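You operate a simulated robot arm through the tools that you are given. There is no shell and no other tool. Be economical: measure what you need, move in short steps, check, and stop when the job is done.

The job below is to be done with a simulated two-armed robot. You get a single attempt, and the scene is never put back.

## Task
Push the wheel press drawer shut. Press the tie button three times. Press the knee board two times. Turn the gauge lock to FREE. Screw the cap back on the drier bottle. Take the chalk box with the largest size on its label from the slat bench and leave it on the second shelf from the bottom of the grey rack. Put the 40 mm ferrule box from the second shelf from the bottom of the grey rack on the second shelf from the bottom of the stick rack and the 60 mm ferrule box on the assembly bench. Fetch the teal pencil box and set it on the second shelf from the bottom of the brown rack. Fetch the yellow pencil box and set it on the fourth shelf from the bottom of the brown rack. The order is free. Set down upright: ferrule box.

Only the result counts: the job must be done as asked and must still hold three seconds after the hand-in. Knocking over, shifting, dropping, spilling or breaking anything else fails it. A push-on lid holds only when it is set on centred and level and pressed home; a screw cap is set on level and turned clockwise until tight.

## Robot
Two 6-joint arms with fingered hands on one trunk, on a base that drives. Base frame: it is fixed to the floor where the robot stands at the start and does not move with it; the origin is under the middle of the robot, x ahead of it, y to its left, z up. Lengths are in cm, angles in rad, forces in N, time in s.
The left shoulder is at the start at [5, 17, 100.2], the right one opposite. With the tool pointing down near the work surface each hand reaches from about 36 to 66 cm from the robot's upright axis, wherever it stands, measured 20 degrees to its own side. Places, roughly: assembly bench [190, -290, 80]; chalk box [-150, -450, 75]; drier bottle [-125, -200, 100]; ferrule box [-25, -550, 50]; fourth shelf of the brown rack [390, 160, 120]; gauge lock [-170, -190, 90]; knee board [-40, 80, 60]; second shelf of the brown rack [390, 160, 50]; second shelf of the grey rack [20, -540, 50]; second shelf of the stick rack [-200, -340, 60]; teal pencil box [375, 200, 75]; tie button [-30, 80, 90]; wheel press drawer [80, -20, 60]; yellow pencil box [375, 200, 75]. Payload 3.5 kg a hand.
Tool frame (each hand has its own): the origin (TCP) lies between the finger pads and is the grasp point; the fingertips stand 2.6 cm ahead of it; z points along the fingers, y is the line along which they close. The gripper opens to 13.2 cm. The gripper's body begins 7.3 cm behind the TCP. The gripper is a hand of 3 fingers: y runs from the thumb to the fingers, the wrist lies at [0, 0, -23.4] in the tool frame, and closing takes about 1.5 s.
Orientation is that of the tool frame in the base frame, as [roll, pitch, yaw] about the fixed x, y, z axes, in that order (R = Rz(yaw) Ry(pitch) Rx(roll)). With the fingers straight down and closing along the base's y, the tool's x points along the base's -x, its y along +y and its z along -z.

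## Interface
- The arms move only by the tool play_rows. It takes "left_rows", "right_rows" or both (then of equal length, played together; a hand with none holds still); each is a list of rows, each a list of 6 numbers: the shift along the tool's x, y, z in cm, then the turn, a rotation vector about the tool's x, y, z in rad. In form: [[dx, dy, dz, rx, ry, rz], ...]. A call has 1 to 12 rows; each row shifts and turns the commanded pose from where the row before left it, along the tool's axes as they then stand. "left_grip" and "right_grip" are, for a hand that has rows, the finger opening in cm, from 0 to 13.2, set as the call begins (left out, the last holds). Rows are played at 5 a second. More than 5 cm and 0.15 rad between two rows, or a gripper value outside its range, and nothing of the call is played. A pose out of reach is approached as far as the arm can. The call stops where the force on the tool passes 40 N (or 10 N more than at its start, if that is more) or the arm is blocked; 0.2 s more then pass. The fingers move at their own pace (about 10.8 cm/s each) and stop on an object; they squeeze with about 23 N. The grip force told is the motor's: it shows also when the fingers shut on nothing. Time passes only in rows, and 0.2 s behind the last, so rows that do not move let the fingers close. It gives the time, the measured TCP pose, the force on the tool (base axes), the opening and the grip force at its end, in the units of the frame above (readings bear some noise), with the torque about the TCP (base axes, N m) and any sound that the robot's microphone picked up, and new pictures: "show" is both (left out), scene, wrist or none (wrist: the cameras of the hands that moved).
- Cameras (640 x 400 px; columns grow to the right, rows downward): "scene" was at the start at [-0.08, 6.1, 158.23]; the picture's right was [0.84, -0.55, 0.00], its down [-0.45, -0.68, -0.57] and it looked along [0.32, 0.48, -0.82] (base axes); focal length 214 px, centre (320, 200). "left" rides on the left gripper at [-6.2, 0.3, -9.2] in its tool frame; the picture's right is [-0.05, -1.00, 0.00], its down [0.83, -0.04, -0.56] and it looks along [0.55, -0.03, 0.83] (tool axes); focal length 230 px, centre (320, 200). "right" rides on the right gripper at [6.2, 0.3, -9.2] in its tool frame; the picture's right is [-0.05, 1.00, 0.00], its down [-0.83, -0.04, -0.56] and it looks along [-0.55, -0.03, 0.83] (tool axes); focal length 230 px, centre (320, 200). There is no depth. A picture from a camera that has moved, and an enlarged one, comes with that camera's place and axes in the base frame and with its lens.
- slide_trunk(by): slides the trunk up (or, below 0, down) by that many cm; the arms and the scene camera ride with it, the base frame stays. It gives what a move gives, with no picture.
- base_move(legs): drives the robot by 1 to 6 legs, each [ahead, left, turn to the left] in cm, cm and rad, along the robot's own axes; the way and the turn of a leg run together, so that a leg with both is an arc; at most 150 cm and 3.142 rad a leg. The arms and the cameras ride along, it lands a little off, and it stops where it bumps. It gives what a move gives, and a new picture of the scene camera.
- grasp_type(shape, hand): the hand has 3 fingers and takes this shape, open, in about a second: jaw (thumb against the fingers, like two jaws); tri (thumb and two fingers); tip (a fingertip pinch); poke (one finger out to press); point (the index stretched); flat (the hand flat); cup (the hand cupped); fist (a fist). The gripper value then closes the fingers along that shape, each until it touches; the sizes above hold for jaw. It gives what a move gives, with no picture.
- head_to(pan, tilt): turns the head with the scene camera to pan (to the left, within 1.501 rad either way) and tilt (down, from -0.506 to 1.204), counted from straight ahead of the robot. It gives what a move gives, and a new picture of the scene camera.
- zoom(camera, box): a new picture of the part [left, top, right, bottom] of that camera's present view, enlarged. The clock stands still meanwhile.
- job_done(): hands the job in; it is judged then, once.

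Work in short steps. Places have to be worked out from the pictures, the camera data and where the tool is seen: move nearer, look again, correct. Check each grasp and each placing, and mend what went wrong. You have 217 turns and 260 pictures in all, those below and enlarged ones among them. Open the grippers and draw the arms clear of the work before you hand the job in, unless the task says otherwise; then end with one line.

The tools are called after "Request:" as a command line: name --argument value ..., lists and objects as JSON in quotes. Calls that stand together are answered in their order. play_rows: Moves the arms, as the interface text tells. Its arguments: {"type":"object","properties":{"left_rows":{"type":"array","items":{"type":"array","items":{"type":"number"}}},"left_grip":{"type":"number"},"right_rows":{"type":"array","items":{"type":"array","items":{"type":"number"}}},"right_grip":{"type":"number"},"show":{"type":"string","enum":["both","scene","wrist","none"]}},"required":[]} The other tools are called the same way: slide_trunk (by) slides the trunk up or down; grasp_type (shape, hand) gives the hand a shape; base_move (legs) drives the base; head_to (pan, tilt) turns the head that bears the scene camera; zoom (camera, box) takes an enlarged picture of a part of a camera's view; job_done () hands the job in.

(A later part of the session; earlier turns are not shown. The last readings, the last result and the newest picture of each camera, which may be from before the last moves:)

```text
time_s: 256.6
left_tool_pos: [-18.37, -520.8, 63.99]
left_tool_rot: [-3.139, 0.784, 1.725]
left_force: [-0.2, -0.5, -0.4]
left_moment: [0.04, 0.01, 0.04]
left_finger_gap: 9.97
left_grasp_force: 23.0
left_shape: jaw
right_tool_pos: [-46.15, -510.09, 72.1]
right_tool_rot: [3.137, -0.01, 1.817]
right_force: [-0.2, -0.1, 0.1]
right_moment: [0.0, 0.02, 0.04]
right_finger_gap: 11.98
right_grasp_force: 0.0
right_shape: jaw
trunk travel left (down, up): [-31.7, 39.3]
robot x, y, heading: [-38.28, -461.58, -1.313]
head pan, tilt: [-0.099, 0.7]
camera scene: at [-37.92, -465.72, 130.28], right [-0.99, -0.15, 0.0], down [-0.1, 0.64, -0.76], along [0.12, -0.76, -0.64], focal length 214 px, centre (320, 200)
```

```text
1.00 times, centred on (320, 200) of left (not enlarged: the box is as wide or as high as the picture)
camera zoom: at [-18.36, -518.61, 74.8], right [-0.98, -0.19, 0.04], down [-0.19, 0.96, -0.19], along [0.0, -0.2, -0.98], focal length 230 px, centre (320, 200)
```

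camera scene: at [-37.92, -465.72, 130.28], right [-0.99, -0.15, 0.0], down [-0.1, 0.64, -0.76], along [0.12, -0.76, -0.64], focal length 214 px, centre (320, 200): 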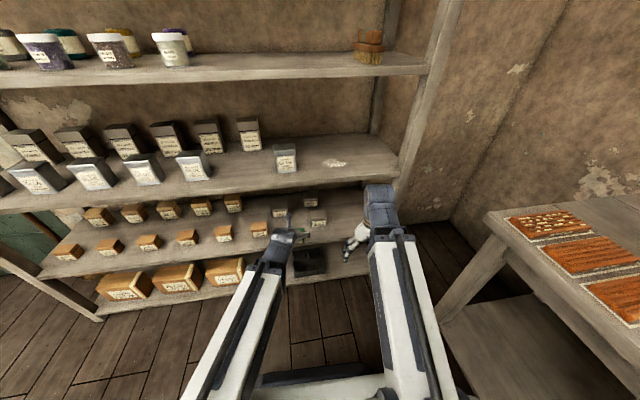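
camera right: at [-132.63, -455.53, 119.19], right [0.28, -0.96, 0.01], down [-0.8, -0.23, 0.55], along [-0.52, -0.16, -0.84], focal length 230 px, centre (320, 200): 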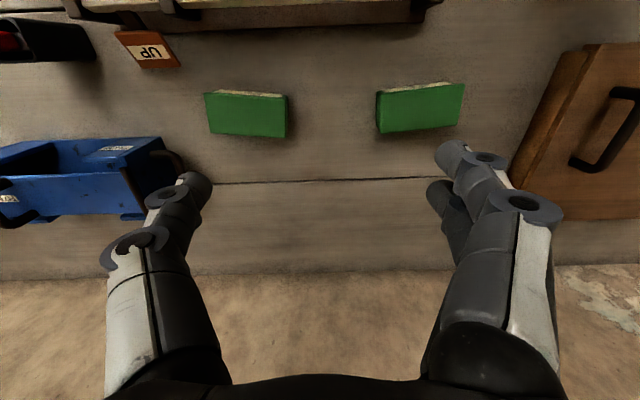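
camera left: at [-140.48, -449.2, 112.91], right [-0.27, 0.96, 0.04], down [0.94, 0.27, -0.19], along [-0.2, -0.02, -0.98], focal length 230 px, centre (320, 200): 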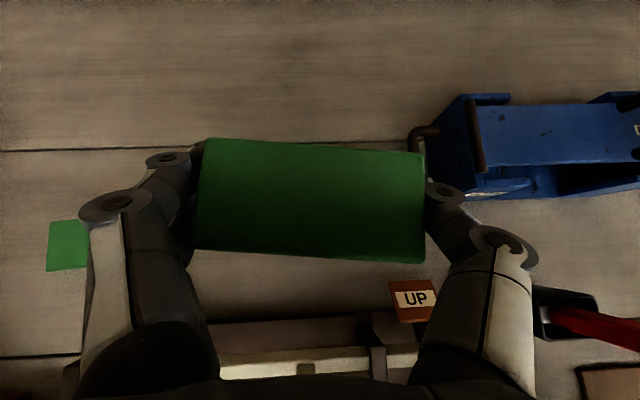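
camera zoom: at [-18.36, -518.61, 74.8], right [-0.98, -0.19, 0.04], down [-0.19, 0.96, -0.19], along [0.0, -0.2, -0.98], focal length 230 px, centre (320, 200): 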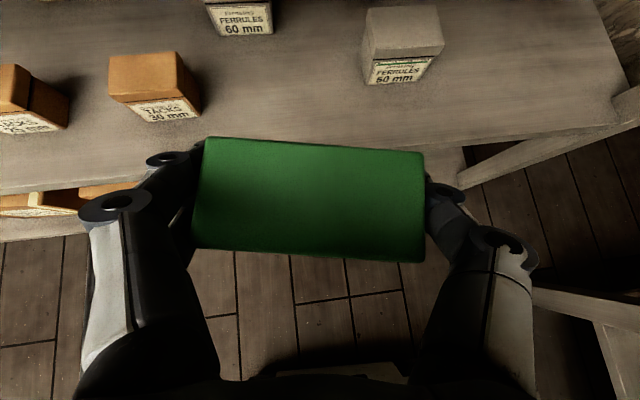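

Shelf 2 right end is free between the 50 mm box (x≈-29) and the shelf end (x≈-50). I shift right first outside the shelf, then check.

Request:
play_rows --left_rows '[[0, -2.7, 0, 0, 0, 0], [0, -2.7, 0, 0, 0, 0], [0, -2.6, 0, 0, 0, 0]]' --show "none"

Request:
base_move --legs '[[0, -18, 0]]'

Request:
zoom --camera "left" --box '[0, 0, 640, 400]'

```text
time_s: 257.4
left_tool_pos: [-26.43, -522.21, 63.92]
left_tool_rot: [3.141, 0.784, 1.727]
left_force: [-0.8, 0.9, -1.8]
left_moment: [-0.02, -0.02, 0.02]
left_finger_gap: 9.97
left_grasp_force: 23.1
left_shape: jaw
right_tool_pos: [-46.1, -510.1, 72.06]
right_tool_rot: [3.137, -0.012, 1.818]
right_force: [0.9, 0.2, -0.5]
right_moment: [0.01, 0.03, 0.01]
right_finger_gap: 11.98
right_grasp_force: 0.2
right_shape: jaw
trunk travel left (down, up): [-31.7, 39.3]
robot x, y, heading: [-37.85, -461.22, -1.314]
head pan, tilt: [-0.099, 0.7]
```

```text
time_s: 258.9
left_tool_pos: [-43.26, -526.52, 63.91]
left_tool_rot: [-3.139, 0.783, 1.724]
left_force: [-0.3, -0.4, -0.9]
left_moment: [-0.02, -0.01, -0.02]
left_finger_gap: 9.98
left_grasp_force: 22.9
left_shape: jaw
right_tool_pos: [-63.09, -514.31, 72.0]
right_tool_rot: [3.137, -0.011, 1.819]
right_force: [0.4, 0.0, 0.0]
right_moment: [0.01, 0.0, 0.03]
right_finger_gap: 11.97
right_grasp_force: 0.0
right_shape: jaw
trunk travel left (down, up): [-31.7, 39.3]
robot x, y, heading: [-54.94, -465.71, -1.318]
head pan, tilt: [-0.099, 0.7]
camera scene: at [-54.86, -470.13, 130.28], right [-0.99, -0.15, 0.0], down [-0.1, 0.64, -0.76], along [0.12, -0.76, -0.64], focal length 214 px, centre (320, 200)
```

scene: 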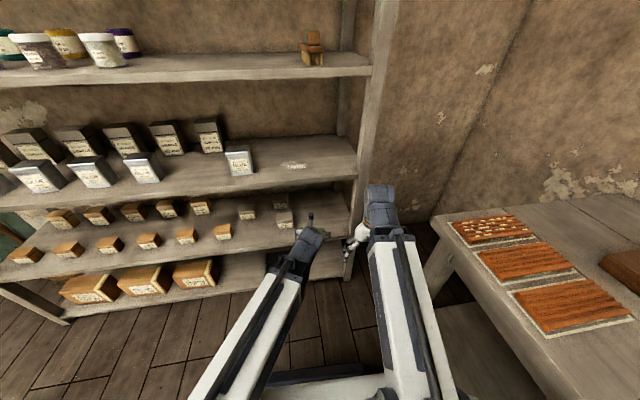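

```text
1.00 times, centred on (320, 200) of left (not enlarged: the box is as wide or as high as the picture)
camera zoom: at [-43.22, -524.34, 74.74], right [-0.98, -0.19, 0.04], down [-0.19, 0.96, -0.19], along [0.0, -0.2, -0.98], focal length 230 px, centre (320, 200)
```

zoom: 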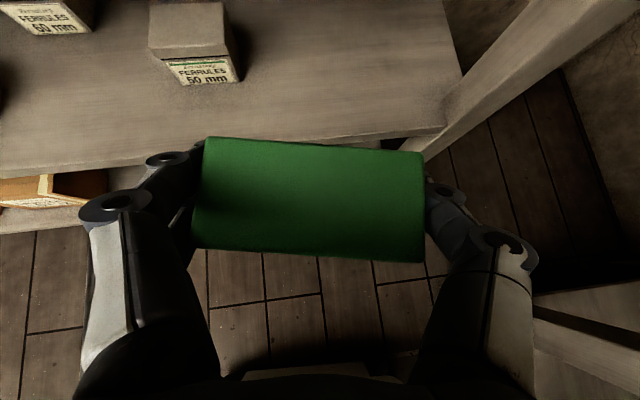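

Good lateral clearance. I drive ahead 14.5 cm to bring the box over the shelf and check.

Request:
base_move --legs '[[14.5, 0, 0]]'

Request:
zoom --camera "left" --box '[0, 0, 640, 400]'

```text
time_s: 260.2
left_tool_pos: [-39.51, -540.59, 63.9]
left_tool_rot: [3.141, 0.783, 1.725]
left_force: [-0.1, 0.0, -1.9]
left_moment: [-0.04, 0.01, 0.03]
left_finger_gap: 9.98
left_grasp_force: 22.8
left_shape: jaw
right_tool_pos: [-59.5, -528.56, 72.06]
right_tool_rot: [3.136, -0.01, 1.821]
right_force: [0.1, -0.8, -0.2]
right_moment: [-0.01, 0.01, -0.01]
right_finger_gap: 11.99
right_grasp_force: 0.0
right_shape: jaw
trunk travel left (down, up): [-31.7, 39.3]
robot x, y, heading: [-51.23, -479.68, -1.315]
head pan, tilt: [-0.099, 0.7]
camera scene: at [-51.21, -484.24, 130.28], right [-0.99, -0.15, 0.0], down [-0.1, 0.64, -0.76], along [0.12, -0.76, -0.64], focal length 214 px, centre (320, 200)
```

scene: 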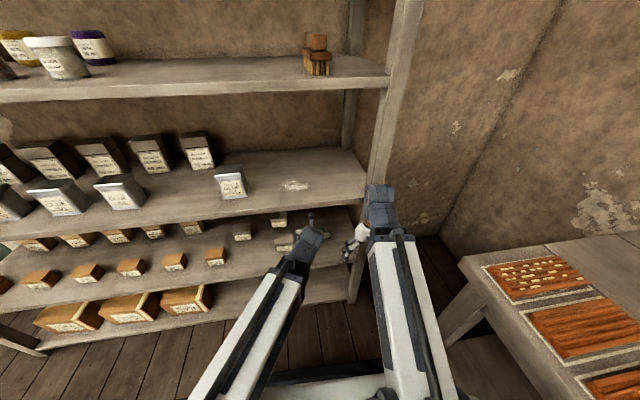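

```text
1.00 times, centred on (320, 200) of left (not enlarged: the box is as wide or as high as the picture)
camera zoom: at [-39.54, -538.45, 74.75], right [-0.98, -0.19, 0.04], down [-0.19, 0.96, -0.19], along [0.0, -0.2, -0.98], focal length 230 px, centre (320, 200)
```

zoom: 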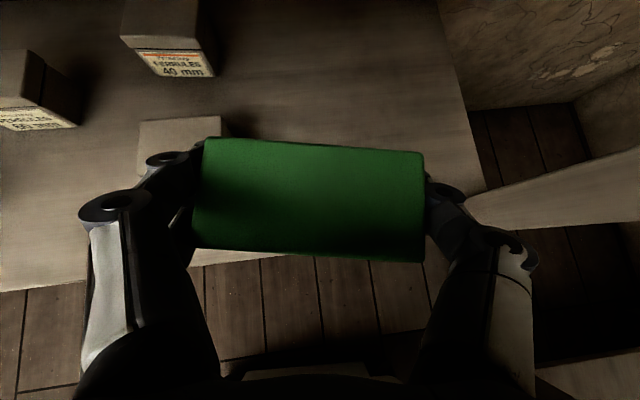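

Fingers would pass close to the 50 mm box, so I shift 3 cm right, then lower in steps till contact.

Request:
play_rows --left_rows '[[0, -1.5, 0, 0, 0, 0], [0, -1.5, 0, 0, 0, 0], [1.41, 0, 1.41, 0, 0, 0], [1.41, 0, 1.41, 0, 0, 0], [1.41, 0, 1.41, 0, 0, 0], [0.35, 0, 0.35, 0, 0, 0], [0.35, 0, 0.35, 0, 0, 0]]' --show "wrist"

```text
time_s: 261.8
left_tool_pos: [-42.37, -541.19, 57.05]
left_tool_rot: [-3.14, 0.784, 1.726]
left_force: [-0.3, 0.1, -1.2]
left_moment: [0.01, -0.02, 0.02]
left_finger_gap: 9.95
left_grasp_force: 22.8
left_shape: jaw
right_tool_pos: [-59.37, -528.57, 72.05]
right_tool_rot: [3.137, -0.01, 1.821]
right_force: [-1.2, 0.3, 0.6]
right_moment: [-0.03, -0.01, 0.03]
right_finger_gap: 11.98
right_grasp_force: 0.1
right_shape: jaw
trunk travel left (down, up): [-31.7, 39.3]
robot x, y, heading: [-51.5, -479.68, -1.317]
head pan, tilt: [-0.099, 0.7]
camera left: at [-42.43, -538.96, 67.79], right [-0.98, -0.19, 0.04], down [-0.19, 0.96, -0.19], along [0.0, -0.2, -0.98], focal length 230 px, centre (320, 200)
```

left: 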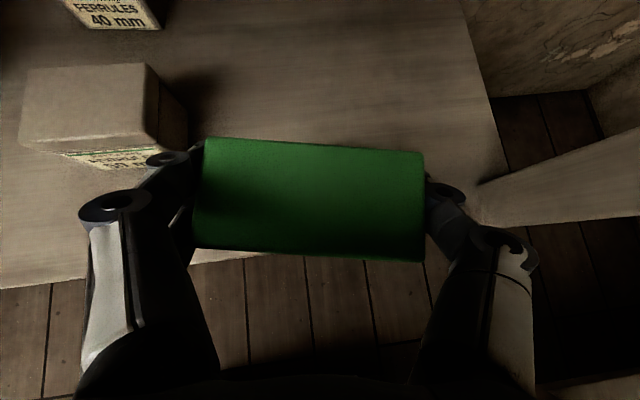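

I move 2 cm deeper and lower in half-centimetre steps until it rests.

Request:
play_rows --left_rows '[[-0.7, 0, 0.7, 0, 0, 0], [-0.7, 0, 0.7, 0, 0, 0], [0.35, 0, 0.35, 0, 0, 0], [0.35, 0, 0.35, 0, 0, 0], [0.35, 0, 0.35, 0, 0, 0], [0.35, 0, 0.35, 0, 0, 0], [0.28, 0, 0.28, 0, 0, 0], [0.28, 0, 0.28, 0, 0, 0], [0.21, 0, 0.21, 0, 0, 0], [0.21, 0, 0.21, 0, 0, 0]]' --show "wrist"

```text
time_s: 264.0
left_tool_pos: [-42.11, -542.99, 53.56]
left_tool_rot: [-3.14, 0.784, 1.727]
left_force: [0.8, 0.4, -0.6]
left_moment: [-0.02, -0.03, 0.02]
left_finger_gap: 9.93
left_grasp_force: 23.2
left_shape: jaw
right_tool_pos: [-59.37, -528.52, 72.05]
right_tool_rot: [3.136, -0.011, 1.821]
right_force: [-0.2, 0.3, -0.3]
right_moment: [-0.01, -0.02, 0.03]
right_finger_gap: 12.0
right_grasp_force: 0.0
right_shape: jaw
trunk travel left (down, up): [-31.7, 39.3]
robot x, y, heading: [-51.15, -479.61, -1.318]
head pan, tilt: [-0.099, 0.7]
camera left: at [-42.21, -540.82, 64.41], right [-0.98, -0.19, 0.04], down [-0.19, 0.96, -0.19], along [0.0, -0.2, -0.98], focal length 230 px, centre (320, 200)
```

left: 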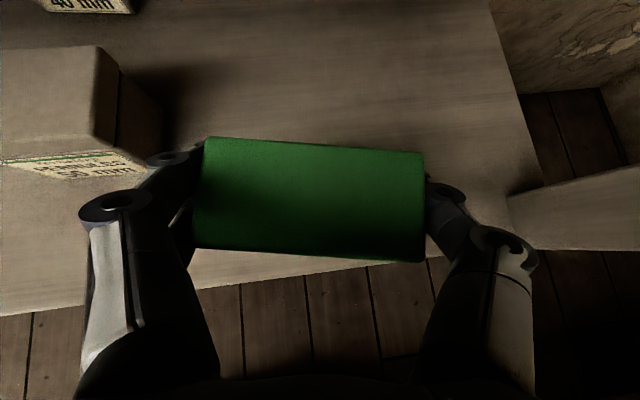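

Request:
play_rows --left_rows '[[0.28, 0, 0.28, 0, 0, 0], [0.28, 0, 0.28, 0, 0, 0], [0.28, 0, 0.28, 0, 0, 0], [0.28, 0, 0.28, 0, 0, 0], [0.21, 0, 0.21, 0, 0, 0], [0.21, 0, 0.21, 0, 0, 0], [0.21, 0, 0.21, 0, 0, 0], [0.21, 0, 0.21, 0, 0, 0]]' --show "none"

```text
time_s: 265.8
left_tool_pos: [-42.31, -543.09, 50.75]
left_tool_rot: [-3.141, 0.783, 1.726]
left_force: [0.1, 0.6, -0.2]
left_moment: [0.02, 0.02, 0.01]
left_finger_gap: 9.95
left_grasp_force: 23.2
left_shape: jaw
right_tool_pos: [-59.33, -528.7, 72.04]
right_tool_rot: [3.138, -0.011, 1.821]
right_force: [-0.1, -0.3, 0.1]
right_moment: [-0.01, 0.03, -0.02]
right_finger_gap: 12.0
right_grasp_force: 0.1
right_shape: jaw
trunk travel left (down, up): [-31.7, 39.3]
robot x, y, heading: [-51.19, -479.99, -1.316]
head pan, tilt: [-0.099, 0.7]
```

Request:
play_rows --left_rows '[[0.21, 0, 0.21, 0, 0, 0], [0.21, 0, 0.21, 0, 0, 0], [0.21, 0, 0.21, 0, 0, 0], [0.21, 0, 0.21, 0, 0, 0], [0.21, 0, 0.21, 0, 0, 0], [0.21, 0, 0.21, 0, 0, 0]]' --show "wrist"

```text
time_s: 267.2
left_tool_pos: [-42.13, -543.05, 49.08]
left_tool_rot: [-3.141, 0.782, 1.725]
left_force: [0.1, 1.0, 0.7]
left_moment: [0.01, -0.15, 0.06]
left_finger_gap: 9.96
left_grasp_force: 22.8
left_shape: jaw
right_tool_pos: [-59.42, -528.56, 72.12]
right_tool_rot: [3.136, -0.011, 1.821]
right_force: [0.1, -0.8, -0.1]
right_moment: [-0.02, -0.01, 0.03]
right_finger_gap: 11.96
right_grasp_force: 0.1
right_shape: jaw
trunk travel left (down, up): [-31.7, 39.3]
robot x, y, heading: [-51.8, -479.88, -1.314]
head pan, tilt: [-0.099, 0.7]
camera left: at [-42.2, -540.85, 59.85], right [-0.98, -0.19, 0.04], down [-0.19, 0.96, -0.19], along [0.0, -0.2, -0.98], focal length 230 px, centre (320, 200)
```

left: 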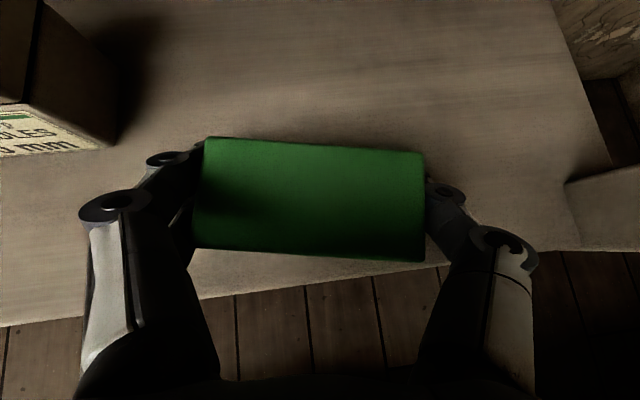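

Slight contact begins. A few more small steps, then release.

Request:
play_rows --left_rows '[[0.14, 0, 0.14, 0, 0, 0], [0.14, 0, 0.14, 0, 0, 0], [0.1, 0, 0.1, 0, 0, 0]]' --show "none"

```text
time_s: 268.0
left_tool_pos: [-42.24, -543.05, 48.98]
left_tool_rot: [3.139, 0.793, 1.721]
left_force: [-2.9, 4.3, 36.0]
left_moment: [0.24, -2.4, 0.26]
left_finger_gap: 9.85
left_grasp_force: 23.2
left_shape: jaw
right_tool_pos: [-59.48, -528.51, 72.26]
right_tool_rot: [3.136, -0.009, 1.819]
right_force: [-0.3, -1.0, 0.3]
right_moment: [-0.04, -0.01, -0.03]
right_finger_gap: 11.99
right_grasp_force: 0.0
right_shape: jaw
trunk travel left (down, up): [-31.7, 39.3]
robot x, y, heading: [-51.52, -479.66, -1.319]
head pan, tilt: [-0.099, 0.7]
```

It rests. I ease up slightly, open, and lift clear.

Request:
play_rows --left_rows '[[-0.1, 0, -0.1, 0, 0, 0], [0, 0, 0, 0, 0, 0], [0, 0, 0, 0, 0, 0], [-0.7, 0, -0.7, 0, 0, 0], [-2.1, 0, -2.1, 0, 0, 0], [-2.8, 0, -2.8, 0, 0, 0], [-2.8, 0, -2.8, 0, 0, 0]]' --left_grip 12.6 --show "wrist"

```text
time_s: 269.6
left_tool_pos: [-42.17, -543.12, 60.52]
left_tool_rot: [3.141, 0.784, 1.727]
left_force: [-0.8, -0.2, -0.4]
left_moment: [0.02, -0.01, 0.0]
left_finger_gap: 12.61
left_grasp_force: 0.1
left_shape: jaw
right_tool_pos: [-59.48, -528.56, 71.94]
right_tool_rot: [3.139, -0.01, 1.821]
right_force: [0.3, -1.2, 0.6]
right_moment: [0.0, -0.02, 0.01]
right_finger_gap: 11.96
right_grasp_force: 0.0
right_shape: jaw
trunk travel left (down, up): [-31.7, 39.3]
robot x, y, heading: [-51.38, -479.82, -1.318]
head pan, tilt: [-0.099, 0.7]
camera left: at [-42.16, -540.82, 71.32], right [-0.98, -0.19, 0.04], down [-0.19, 0.96, -0.19], along [0.0, -0.2, -0.98], focal length 230 px, centre (320, 200)
```

left: 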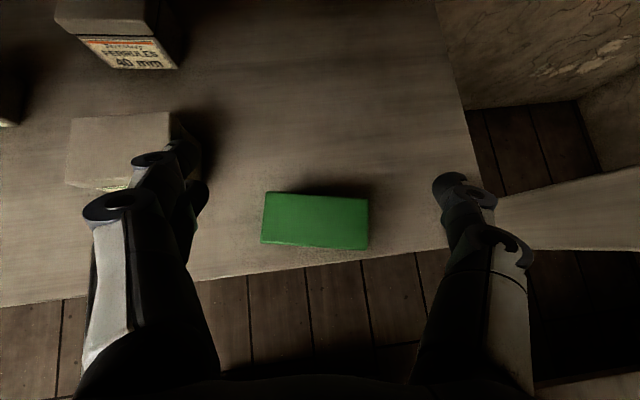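

Chalk box stands on the second shelf. Next the 40 mm ferrule box behind the 50 mm one at ≈(-23,-555). I shift left over and partly ahead, then look.

Request:
base_move --legs '[[0, 15.5, 0], [7, 0, 0]]'

Request:
zoom --camera "left" --box '[0, 0, 640, 400]'

```text
time_s: 271.6
left_tool_pos: [-25.17, -545.9, 60.57]
left_tool_rot: [-3.141, 0.782, 1.724]
left_force: [0.4, 0.1, 0.6]
left_moment: [0.0, 0.02, -0.01]
left_finger_gap: 12.58
left_grasp_force: 0.1
left_shape: jaw
right_tool_pos: [-42.46, -531.4, 72.06]
right_tool_rot: [3.134, -0.011, 1.82]
right_force: [0.3, 0.5, 0.1]
right_moment: [0.02, 0.0, 0.02]
right_finger_gap: 11.94
right_grasp_force: 0.2
right_shape: jaw
trunk travel left (down, up): [-31.7, 39.3]
robot x, y, heading: [-34.36, -482.67, -1.319]
head pan, tilt: [-0.099, 0.7]
camera scene: at [-34.13, -487.09, 130.28], right [-0.99, -0.15, 0.0], down [-0.1, 0.64, -0.77], along [0.12, -0.76, -0.64], focal length 214 px, centre (320, 200)
```

scene: 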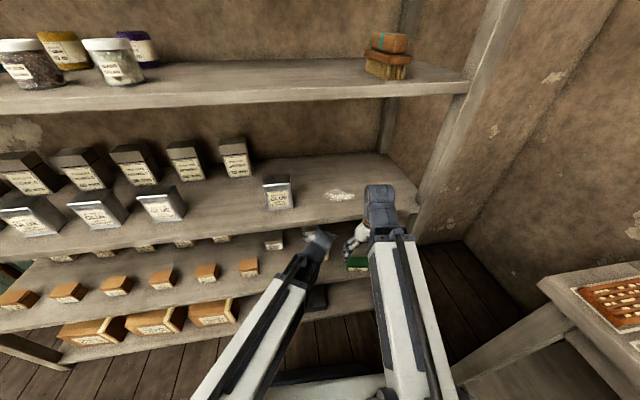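

```text
1.00 times, centred on (320, 200) of left (not enlarged: the box is as wide or as high as the picture)
camera zoom: at [-25.16, -543.69, 71.32], right [-0.98, -0.19, 0.04], down [-0.19, 0.96, -0.19], along [0.0, -0.2, -0.98], focal length 230 px, centre (320, 200)
```

zoom: 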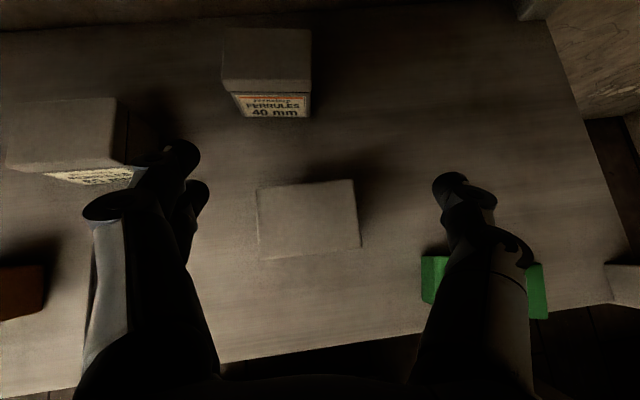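

The 40 mm box top is at ≈(-17.3,-560,51.5). I extend the left arm there (the right hand must not go nearer the shelves).

Request:
play_rows --left_rows '[[1.2, 2, 1.2, 0, 0, 0], [0, 2, 0, 0, 0, 0], [-1.84, 0, 1.84, 0, 0, 0], [-1.84, 0, 1.84, 0, 0, 0], [-1.84, 0, 1.84, 0, 0, 0], [-1.84, 0, 1.84, 0, 0, 0]]' --show "wrist"

```text
time_s: 273.0
left_tool_pos: [-19.57, -555.68, 58.66]
left_tool_rot: [-3.141, 0.784, 1.725]
left_force: [0.0, 0.1, -0.6]
left_moment: [0.01, -0.03, -0.01]
left_finger_gap: 12.59
left_grasp_force: 0.1
left_shape: jaw
right_tool_pos: [-42.45, -531.46, 72.14]
right_tool_rot: [3.137, -0.011, 1.819]
right_force: [-0.4, 0.3, -0.4]
right_moment: [0.01, 0.01, -0.01]
right_finger_gap: 11.97
right_grasp_force: 0.1
right_shape: jaw
trunk travel left (down, up): [-31.7, 39.3]
robot x, y, heading: [-34.49, -482.68, -1.318]
head pan, tilt: [-0.099, 0.7]
camera left: at [-19.55, -553.45, 69.53], right [-0.98, -0.19, 0.04], down [-0.19, 0.96, -0.19], along [0.0, -0.2, -0.98], focal length 230 px, centre (320, 200)
```

left: 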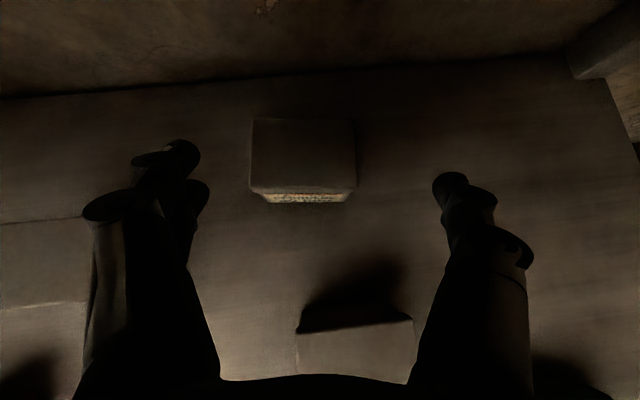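

Request:
play_rows --left_rows '[[-1.8, 0.4, 1.8, 0, 0, 0], [-1.8, 0.4, 1.8, 0, 0, 0], [1.6, 0, 1.6, 0, 0, 0], [1.6, 0, 1.6, 0, 0, 0], [1.6, 0, 1.6, 0, 0, 0]]' --left_grip 11.5 --show "wrist"

```text
time_s: 274.2
left_tool_pos: [-18.07, -560.32, 52.11]
left_tool_rot: [3.141, 0.784, 1.724]
left_force: [-0.4, 0.1, -0.2]
left_moment: [-0.03, -0.01, -0.02]
left_finger_gap: 11.51
left_grasp_force: 0.0
left_shape: jaw
right_tool_pos: [-42.44, -531.33, 72.17]
right_tool_rot: [3.137, -0.01, 1.818]
right_force: [0.6, -0.4, -0.4]
right_moment: [-0.01, -0.01, -0.01]
right_finger_gap: 11.99
right_grasp_force: 0.1
right_shape: jaw
trunk travel left (down, up): [-31.7, 39.3]
robot x, y, heading: [-34.27, -482.79, -1.322]
head pan, tilt: [-0.099, 0.7]
camera left: at [-18.18, -558.3, 62.87], right [-0.98, -0.19, 0.04], down [-0.19, 0.96, -0.19], along [0.0, -0.2, -0.98], focal length 230 px, centre (320, 200)
```

left: 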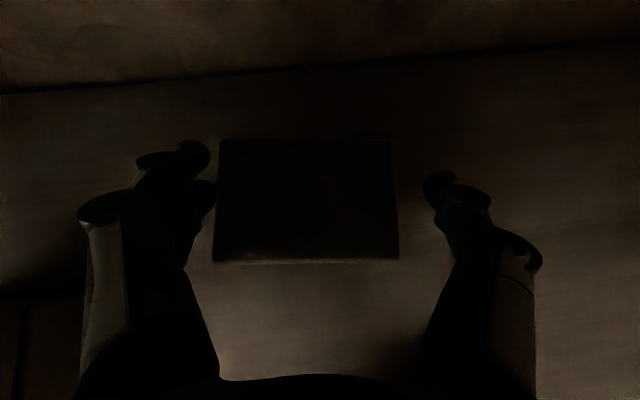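

Request:
play_rows --left_rows '[[0, 0.5, 0, 0, 0, 0], [0.7, 0, 0.7, 0, 0, 0], [0.5, 0, 0.5, 0, 0, 0], [0.35, 0, 0.35, 0, 0, 0], [0.2, 0, 0.2, 0, 0, 0]]' --left_grip 12 --show "none"

Request:
play_rows --left_rows '[[0, 0, 0, 0, 0, 0], [0, 0, 0, 0, 0, 0], [0, 0, 0, 0, 0, 0], [0, 0, 0, 0, 0, 0], [0, 0, 0, 0, 0, 0]]' --left_grip 6 --show "none"

```text
time_s: 275.4
left_tool_pos: [-17.66, -560.26, 49.6]
left_tool_rot: [-3.141, 0.785, 1.724]
left_force: [0.7, 0.4, -0.7]
left_moment: [0.02, -0.03, 0.0]
left_finger_gap: 12.0
left_grasp_force: 0.1
left_shape: jaw
right_tool_pos: [-42.49, -531.45, 72.05]
right_tool_rot: [3.135, -0.01, 1.818]
right_force: [-0.4, 0.3, -0.1]
right_moment: [-0.02, 0.01, 0.0]
right_finger_gap: 11.96
right_grasp_force: 0.0
right_shape: jaw
trunk travel left (down, up): [-31.7, 39.3]
robot x, y, heading: [-34.45, -482.48, -1.314]
head pan, tilt: [-0.099, 0.7]
```

```text
time_s: 276.6
left_tool_pos: [-17.64, -560.28, 49.52]
left_tool_rot: [-3.141, 0.783, 1.725]
left_force: [-0.3, 0.5, 0.9]
left_moment: [-0.01, -0.08, -0.03]
left_finger_gap: 8.02
left_grasp_force: 23.5
left_shape: jaw
right_tool_pos: [-42.32, -531.33, 71.95]
right_tool_rot: [3.135, -0.01, 1.817]
right_force: [-0.7, -0.3, 0.3]
right_moment: [0.03, 0.01, 0.02]
right_finger_gap: 11.97
right_grasp_force: 0.0
right_shape: jaw
trunk travel left (down, up): [-31.7, 39.3]
robot x, y, heading: [-34.4, -482.53, -1.321]
head pan, tilt: [-0.099, 0.7]
```

Gripped (8.0 cm). I lift 9 cm and draw straight back over the 50 mm box.

Request:
play_rows --left_rows '[[-0.7, 0, -0.7, 0, 0, 0], [-1.9, 0, -1.9, 0, 0, 0], [-1.9, 0, -1.9, 0, 0, 0], [-1.9, 0, -1.9, 0, 0, 0], [1.84, 0, -1.84, 0, 0, 0], [1.84, 0, -1.84, 0, 0, 0], [1.84, 0, -1.84, 0, 0, 0], [1.84, 0, -1.84, 0, 0, 0], [1.84, 0, -1.84, 0, 0, 0], [1.84, 0, -1.84, 0, 0, 0]]' --show "wrist"

Request:
base_move --legs '[[-45, 0, 0]]'

```text
time_s: 278.8
left_tool_pos: [-19.96, -545.13, 58.53]
left_tool_rot: [-3.141, 0.784, 1.724]
left_force: [-0.3, -0.4, -3.4]
left_moment: [0.0, -0.02, 0.02]
left_finger_gap: 8.01
left_grasp_force: 22.9
left_shape: jaw
right_tool_pos: [-42.45, -531.44, 72.05]
right_tool_rot: [3.136, -0.011, 1.818]
right_force: [0.0, -0.7, -0.3]
right_moment: [-0.01, -0.02, 0.02]
right_finger_gap: 11.96
right_grasp_force: 0.0
right_shape: jaw
trunk travel left (down, up): [-31.7, 39.3]
robot x, y, heading: [-34.5, -482.89, -1.318]
head pan, tilt: [-0.099, 0.7]
camera left: at [-19.98, -542.86, 69.39], right [-0.98, -0.19, 0.04], down [-0.19, 0.96, -0.19], along [0.0, -0.2, -0.98], focal length 230 px, centre (320, 200)
```

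left: 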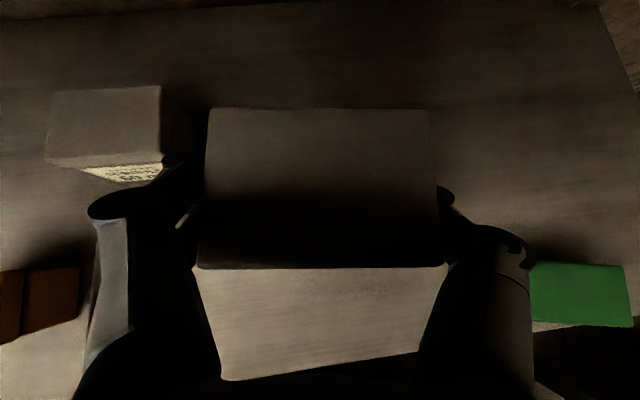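

```text
time_s: 281.6
left_tool_pos: [-31.44, -500.87, 58.6]
left_tool_rot: [-3.14, 0.783, 1.726]
left_force: [-0.3, 0.0, -2.7]
left_moment: [-0.02, -0.01, 0.01]
left_finger_gap: 8.03
left_grasp_force: 23.0
left_shape: jaw
right_tool_pos: [-53.89, -487.26, 72.16]
right_tool_rot: [3.137, -0.009, 1.817]
right_force: [0.7, 0.2, -1.0]
right_moment: [-0.01, 0.0, 0.02]
right_finger_gap: 12.0
right_grasp_force: 0.1
right_shape: jaw
trunk travel left (down, up): [-31.7, 39.3]
robot x, y, heading: [-45.81, -438.66, -1.317]
head pan, tilt: [-0.099, 0.7]
camera scene: at [-45.52, -442.96, 130.28], right [-0.99, -0.15, 0.0], down [-0.1, 0.64, -0.76], along [0.12, -0.76, -0.64], focal length 214 px, centre (320, 200)
```

scene: 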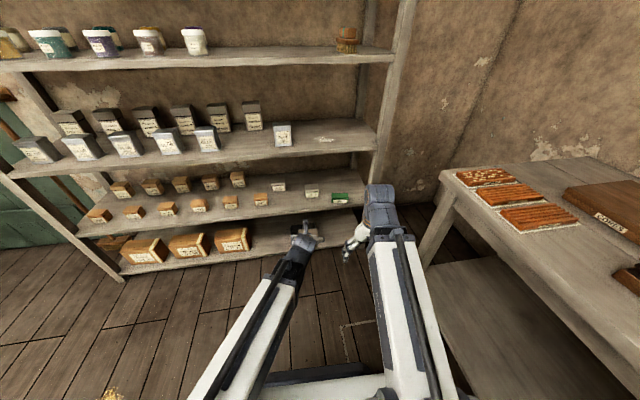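

The 50 mm and the chalk box are undisturbed; the 40 mm box is in hand. I drive to the stick rack.

Request:
slide_trunk --by 14

Request:
base_move --legs '[[-127, 3, 0], [0, 0, -1.483], [25, 0, 0]]'

Request:
zoom --camera "left" --box '[0, 0, 640, 400]'

```text
time_s: 283.3
left_tool_pos: [-31.48, -500.88, 72.5]
left_tool_rot: [3.14, 0.782, 1.723]
left_force: [-0.3, 0.2, -2.5]
left_moment: [0.01, -0.04, -0.03]
left_finger_gap: 8.03
left_grasp_force: 22.8
left_shape: jaw
right_tool_pos: [-53.76, -487.23, 86.01]
right_tool_rot: [3.137, -0.01, 1.82]
right_force: [-0.1, -0.8, -0.2]
right_moment: [0.01, 0.01, 0.0]
right_finger_gap: 11.99
right_grasp_force: 0.1
right_shape: jaw
trunk travel left (down, up): [-45.7, 25.3]
robot x, y, heading: [-45.89, -438.58, -1.317]
head pan, tilt: [-0.099, 0.7]
```

```text
time_s: 294.8
left_tool_pos: [-159.29, -339.62, 72.49]
left_tool_rot: [-3.14, 0.784, 0.213]
left_force: [-0.2, 0.1, -2.8]
left_moment: [0.01, 0.0, 0.01]
left_finger_gap: 8.0
left_grasp_force: 22.7
left_shape: jaw
right_tool_pos: [-147.08, -316.44, 86.15]
right_tool_rot: [3.136, -0.011, 0.306]
right_force: [0.7, 0.7, 0.7]
right_moment: [-0.02, 0.02, 0.0]
right_finger_gap: 11.99
right_grasp_force: 0.0
right_shape: jaw
trunk travel left (down, up): [-45.7, 25.3]
robot x, y, heading: [-98.03, -321.71, -2.832]
head pan, tilt: [-0.099, 0.7]
camera scene: at [-102.39, -322.08, 144.28], right [-0.21, 0.98, 0.0], down [0.63, 0.14, -0.76], along [-0.75, -0.16, -0.64], focal length 214 px, centre (320, 200)
```

scene: 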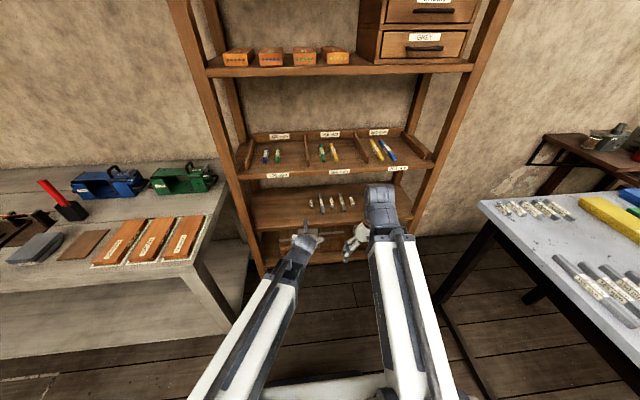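

```text
1.00 times, centred on (320, 200) of left (not enlarged: the box is as wide or as high as the picture)
camera zoom: at [-157.13, -339.45, 83.39], right [-0.25, 0.97, 0.04], down [0.95, 0.25, -0.19], along [-0.2, -0.01, -0.98], focal length 230 px, centre (320, 200)
```

zoom: 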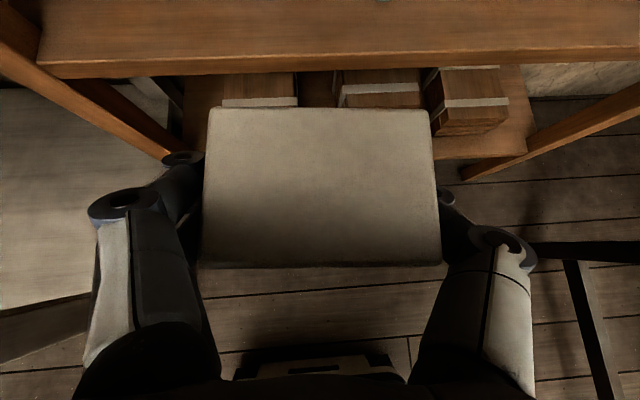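

Shelf 2 front edge lies at ≈(-176,-343); its left half is free. I shift the hand left 8 cm, then drive ahead 26 cm.

Request:
play_rows --left_rows '[[0, 2.7, 0, 0, 0, 0], [0, 2.7, 0, 0, 0, 0], [0, 2.6, 0, 0, 0, 0]]' --show "none"

Request:
base_move --legs '[[26, 0, 0]]'

Request:
zoom --camera "left" --box '[0, 0, 640, 400]'

```text
time_s: 295.6
left_tool_pos: [-157.71, -347.46, 72.64]
left_tool_rot: [3.141, 0.785, 0.211]
left_force: [-0.2, -0.6, -3.1]
left_moment: [-0.02, -0.01, 0.0]
left_finger_gap: 8.03
left_grasp_force: 22.8
left_shape: jaw
right_tool_pos: [-146.93, -316.37, 86.15]
right_tool_rot: [3.137, -0.008, 0.308]
right_force: [-0.1, -0.2, -0.2]
right_moment: [-0.03, -0.01, 0.0]
right_finger_gap: 12.02
right_grasp_force: 0.0
right_shape: jaw
trunk travel left (down, up): [-45.7, 25.3]
robot x, y, heading: [-97.91, -321.61, -2.832]
head pan, tilt: [-0.099, 0.7]
```

```text
time_s: 297.5
left_tool_pos: [-182.52, -355.41, 72.64]
left_tool_rot: [-3.142, 0.784, 0.213]
left_force: [-0.4, -0.6, -3.2]
left_moment: [-0.03, -0.02, 0.0]
left_finger_gap: 8.03
left_grasp_force: 23.2
left_shape: jaw
right_tool_pos: [-171.93, -324.55, 86.15]
right_tool_rot: [3.136, -0.012, 0.308]
right_force: [-0.4, -0.1, 0.5]
right_moment: [0.03, 0.01, -0.02]
right_finger_gap: 12.0
right_grasp_force: 0.0
right_shape: jaw
trunk travel left (down, up): [-45.7, 25.3]
robot x, y, heading: [-122.74, -329.64, -2.832]
head pan, tilt: [-0.099, 0.7]
camera scene: at [-127.37, -330.13, 144.28], right [-0.21, 0.98, 0.0], down [0.63, 0.14, -0.76], along [-0.75, -0.16, -0.64], focal length 214 px, centre (320, 200)
```

scene: 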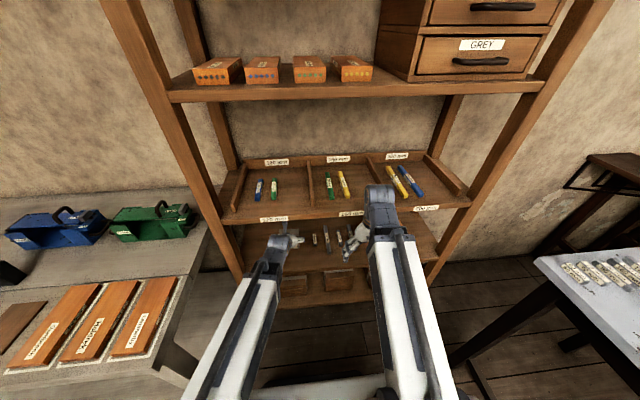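

```text
1.00 times, centred on (320, 200) of left (not enlarged: the box is as wide or as high as the picture)
camera zoom: at [-180.4, -355.27, 83.41], right [-0.25, 0.97, 0.04], down [0.95, 0.25, -0.19], along [-0.2, -0.01, -0.98], focal length 230 px, centre (320, 200)
```

zoom: 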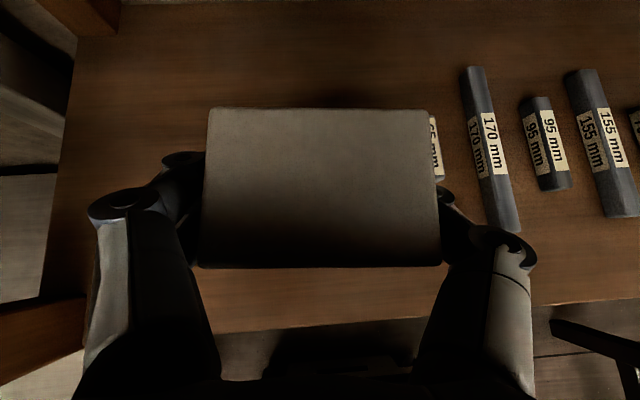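

Sticks lie to the right; I shift 4 cm further left and lower toward the shelf.

Request:
play_rows --left_rows '[[0, 2, 0, 0, 0, 0], [0, 2, 0, 0, 0, 0], [1.41, 0, 1.41, 0, 0, 0], [1.41, 0, 1.41, 0, 0, 0], [1.41, 0, 1.41, 0, 0, 0], [0.35, 0, 0.35, 0, 0, 0], [0.35, 0, 0.35, 0, 0, 0], [0.35, 0, 0.35, 0, 0, 0], [0.35, 0, 0.35, 0, 0, 0]]' --show "wrist"

```text
time_s: 299.5
left_tool_pos: [-181.78, -359.34, 65.24]
left_tool_rot: [3.141, 0.796, 0.212]
left_force: [2.8, 1.6, 35.3]
left_moment: [-0.19, 0.3, 0.03]
left_finger_gap: 7.97
left_grasp_force: 23.1
left_shape: jaw
right_tool_pos: [-171.7, -324.52, 86.28]
right_tool_rot: [3.137, -0.008, 0.308]
right_force: [-0.1, -0.3, 0.3]
right_moment: [0.03, -0.02, -0.02]
right_finger_gap: 11.96
right_grasp_force: 0.1
right_shape: jaw
trunk travel left (down, up): [-45.7, 25.3]
robot x, y, heading: [-122.95, -329.48, -2.832]
head pan, tilt: [-0.099, 0.7]
camera left: at [-179.5, -359.15, 76.0], right [-0.25, 0.97, 0.04], down [0.95, 0.25, -0.2], along [-0.21, -0.02, -0.98], focal length 230 px, centre (320, 200)
```

left: 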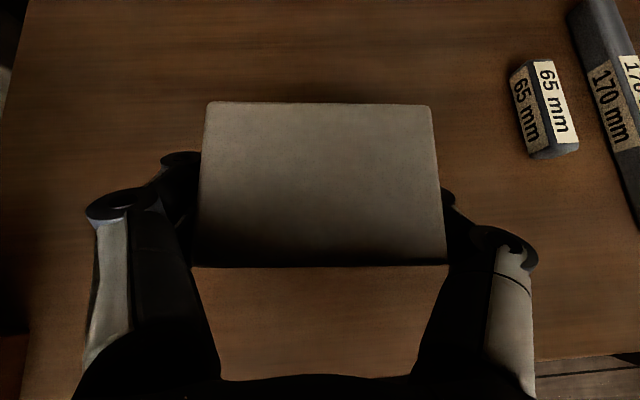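

It rests on the shelf. I ease off, open and lift away.

Request:
play_rows --left_rows '[[-0.2, 0, -0.2, 0, 0, 0], [0, 0, 0, 0, 0, 0], [0, 0, 0, 0, 0, 0], [-0.7, 0, -0.7, 0, 0, 0], [-2.1, 0, -2.1, 0, 0, 0], [-2.8, 0, -2.8, 0, 0, 0]]' --left_grip 11.5 --show "wrist"

```text
time_s: 300.9
left_tool_pos: [-181.87, -359.45, 72.89]
left_tool_rot: [-3.138, 0.782, 0.213]
left_force: [-0.2, 0.3, 0.5]
left_moment: [0.03, 0.0, -0.01]
left_finger_gap: 11.46
left_grasp_force: 0.0
left_shape: jaw
right_tool_pos: [-171.88, -324.61, 86.04]
right_tool_rot: [3.136, -0.012, 0.307]
right_force: [-0.1, 0.0, 0.3]
right_moment: [-0.02, 0.03, 0.0]
right_finger_gap: 11.95
right_grasp_force: 0.1
right_shape: jaw
trunk travel left (down, up): [-45.7, 25.3]
robot x, y, heading: [-123.0, -329.88, -2.832]
head pan, tilt: [-0.099, 0.7]
camera left: at [-179.66, -359.28, 83.71], right [-0.25, 0.97, 0.04], down [0.95, 0.25, -0.19], along [-0.19, -0.01, -0.98], focal length 230 px, centre (320, 200)
```

left: 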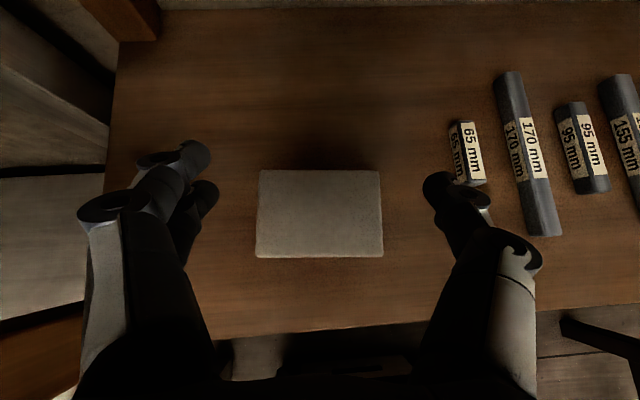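

The 40 mm box is placed. I retrace to the grey rack for the 60 mm box.

Request:
base_move --legs '[[-51, 0, 0], [0, 0, 1.517], [140, 3.5, 0]]'

Request:
slide_trunk --by -12

Request:
zoom --camera "left" --box '[0, 0, 640, 400]'

```text
time_s: 314.1
left_tool_pos: [-7.99, -508.65, 72.95]
left_tool_rot: [3.141, 0.785, 1.737]
left_force: [-0.1, 0.6, 0.8]
left_moment: [0.0, 0.02, 0.02]
left_finger_gap: 11.48
left_grasp_force: 0.1
left_shape: jaw
right_tool_pos: [-42.46, -497.07, 86.05]
right_tool_rot: [3.136, -0.011, 1.832]
right_force: [0.8, 0.3, -0.3]
right_moment: [-0.01, 0.01, 0.01]
right_finger_gap: 11.99
right_grasp_force: 0.0
right_shape: jaw
trunk travel left (down, up): [-45.7, 25.3]
robot x, y, heading: [-35.06, -448.18, -1.307]
head pan, tilt: [-0.099, 0.7]
camera scene: at [-34.66, -452.67, 144.28], right [-0.99, -0.16, 0.0], down [-0.11, 0.64, -0.76], along [0.13, -0.75, -0.64], focal length 214 px, centre (320, 200)
```

scene: 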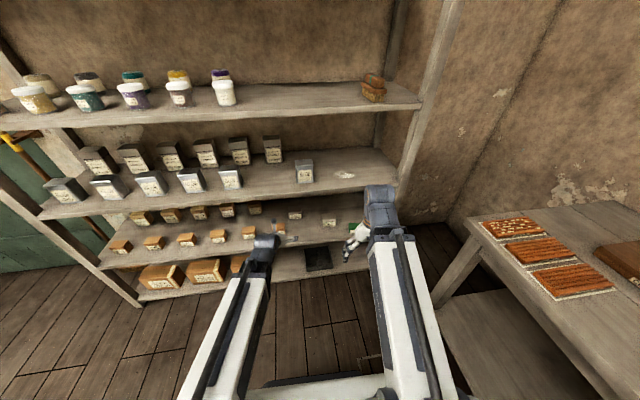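

```text
time_s: 315.6
left_tool_pos: [-7.85, -508.72, 60.84]
left_tool_rot: [3.141, 0.783, 1.736]
left_force: [-0.3, -0.3, -0.3]
left_moment: [0.03, 0.01, -0.03]
left_finger_gap: 11.47
left_grasp_force: 0.0
left_shape: jaw
right_tool_pos: [-42.41, -497.0, 74.11]
right_tool_rot: [3.136, -0.012, 1.832]
right_force: [-0.2, 0.1, 0.6]
right_moment: [0.03, -0.02, -0.03]
right_finger_gap: 11.99
right_grasp_force: 0.1
right_shape: jaw
trunk travel left (down, up): [-33.7, 37.3]
robot x, y, heading: [-34.88, -448.49, -1.304]
head pan, tilt: [-0.099, 0.7]
```

```text
1.00 times, centred on (320, 200) of left (not enlarged: the box is as wide or as high as the picture)
camera zoom: at [-7.99, -506.43, 71.74], right [-0.98, -0.2, 0.04], down [-0.2, 0.96, -0.19], along [0.0, -0.2, -0.98], focal length 230 px, centre (320, 200)
```

zoom: 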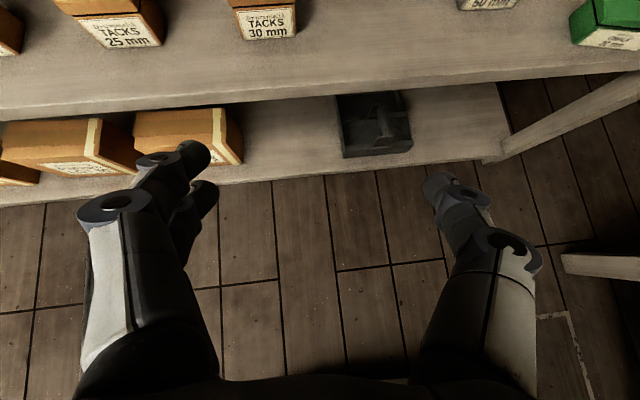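

Request:
base_move --legs '[[26, -4, 0]]'

Request:
zoom --camera "left" --box '[0, 0, 640, 400]'

```text
time_s: 317.5
left_tool_pos: [-5.1, -534.99, 60.89]
left_tool_rot: [-3.141, 0.783, 1.733]
left_force: [-0.5, -1.1, 0.0]
left_moment: [-0.01, 0.0, 0.0]
left_finger_gap: 11.5
left_grasp_force: 0.0
left_shape: jaw
right_tool_pos: [-39.36, -523.6, 74.14]
right_tool_rot: [3.137, -0.012, 1.83]
right_force: [0.7, -0.8, 0.4]
right_moment: [0.0, 0.02, 0.02]
right_finger_gap: 11.98
right_grasp_force: 0.0
right_shape: jaw
trunk travel left (down, up): [-33.7, 37.3]
robot x, y, heading: [-32.09, -474.73, -1.305]
head pan, tilt: [-0.099, 0.7]
camera scene: at [-31.69, -479.04, 132.28], right [-0.99, -0.16, 0.0], down [-0.1, 0.64, -0.77], along [0.12, -0.75, -0.64], focal length 214 px, centre (320, 200)
```

scene: 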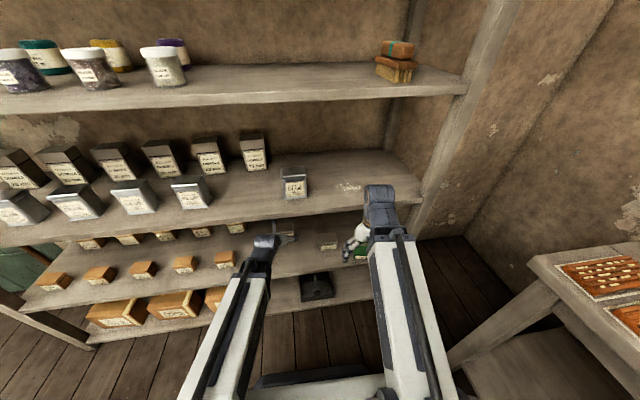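

```text
1.00 times, centred on (320, 200) of left (not enlarged: the box is as wide or as high as the picture)
camera zoom: at [-5.09, -532.84, 71.74], right [-0.98, -0.2, 0.04], down [-0.2, 0.96, -0.19], along [0.0, -0.2, -0.98], focal length 230 px, centre (320, 200)
```

zoom: 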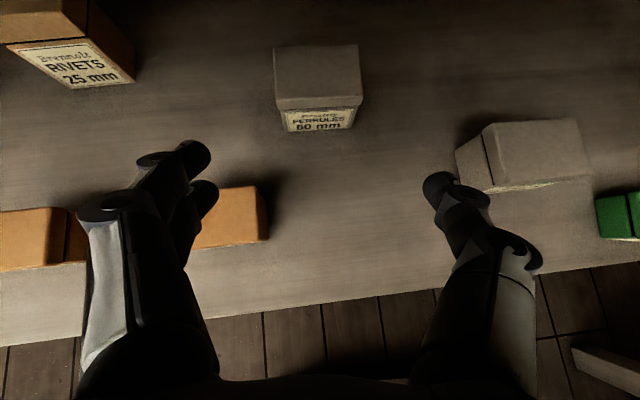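

Request:
play_rows --left_rows '[[-1.7, -0.55, 1.7, 0, 0, 0], [-1.7, -0.55, 1.7, 0, 0, 0], [-1.7, 0, 1.7, 0, 0, 0], [-1.7, 0, 1.7, 0, 0, 0], [-1.7, 0, 1.7, 0, 0, 0], [-1.4, 0, 1.4, 0, 0, 0], [1.9, 0, 1.9, 0, 0, 0], [1.9, 0, 1.9, 0, 0, 0], [1.9, 0, 1.9, 0, 0, 0]]' --left_grip 11.8 --show "wrist"

```text
time_s: 319.5
left_tool_pos: [-4.19, -549.65, 52.79]
left_tool_rot: [-3.139, 0.782, 1.734]
left_force: [-0.3, -0.7, -0.2]
left_moment: [-0.01, -0.04, 0.02]
left_finger_gap: 11.85
left_grasp_force: 0.1
left_shape: jaw
right_tool_pos: [-39.69, -523.78, 73.97]
right_tool_rot: [3.136, -0.01, 1.828]
right_force: [0.0, 0.1, 0.9]
right_moment: [0.01, 0.02, 0.0]
right_finger_gap: 12.01
right_grasp_force: 0.1
right_shape: jaw
trunk travel left (down, up): [-33.7, 37.3]
robot x, y, heading: [-32.56, -474.96, -1.312]
head pan, tilt: [-0.099, 0.7]
camera left: at [-4.14, -547.42, 63.51], right [-0.98, -0.2, 0.04], down [-0.2, 0.96, -0.19], along [0.0, -0.2, -0.98], focal length 230 px, centre (320, 200)
```

left: 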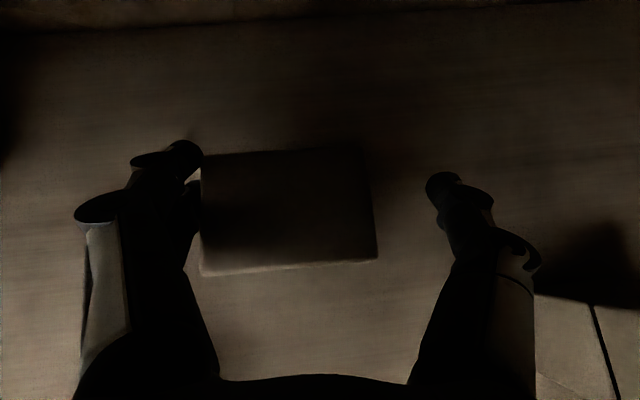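

The box is 1.5 cm left of centre and turned slightly; I correct and lower.

Request:
play_rows --left_rows '[[0, 0.8, 0, 0, 0, 0], [0, 0.8, 0, -0.06, 0, -0.06], [0.5, 0, 0.5, 0, 0, 0], [0.5, 0, 0.5, 0, 0, 0], [0.5, 0, 0.5, 0, 0, 0], [0.5, 0, 0.5, 0, 0, 0], [0.2, 0, 0.2, 0, 0, 0]]' --left_grip 12 --show "wrist"

```text
time_s: 321.1
left_tool_pos: [-2.08, -548.65, 49.72]
left_tool_rot: [-3.141, 0.783, 1.821]
left_force: [-0.9, 0.6, 2.1]
left_moment: [0.04, 0.06, -0.01]
left_finger_gap: 11.98
left_grasp_force: 0.0
left_shape: jaw
right_tool_pos: [-39.54, -523.45, 74.19]
right_tool_rot: [3.135, -0.011, 1.828]
right_force: [0.1, 0.0, 0.1]
right_moment: [0.0, -0.01, -0.01]
right_finger_gap: 11.99
right_grasp_force: 0.0
right_shape: jaw
trunk travel left (down, up): [-33.7, 37.3]
robot x, y, heading: [-31.87, -474.31, -1.31]
head pan, tilt: [-0.099, 0.7]
camera left: at [-2.5, -546.6, 60.53], right [-0.96, -0.28, 0.04], down [-0.28, 0.94, -0.19], along [0.02, -0.2, -0.98], focal length 230 px, centre (320, 200)
```

left: 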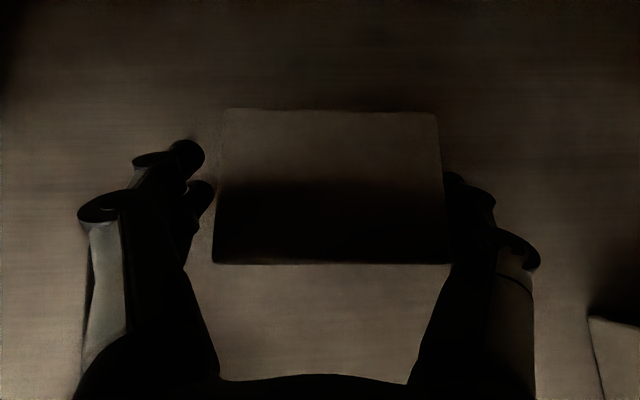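

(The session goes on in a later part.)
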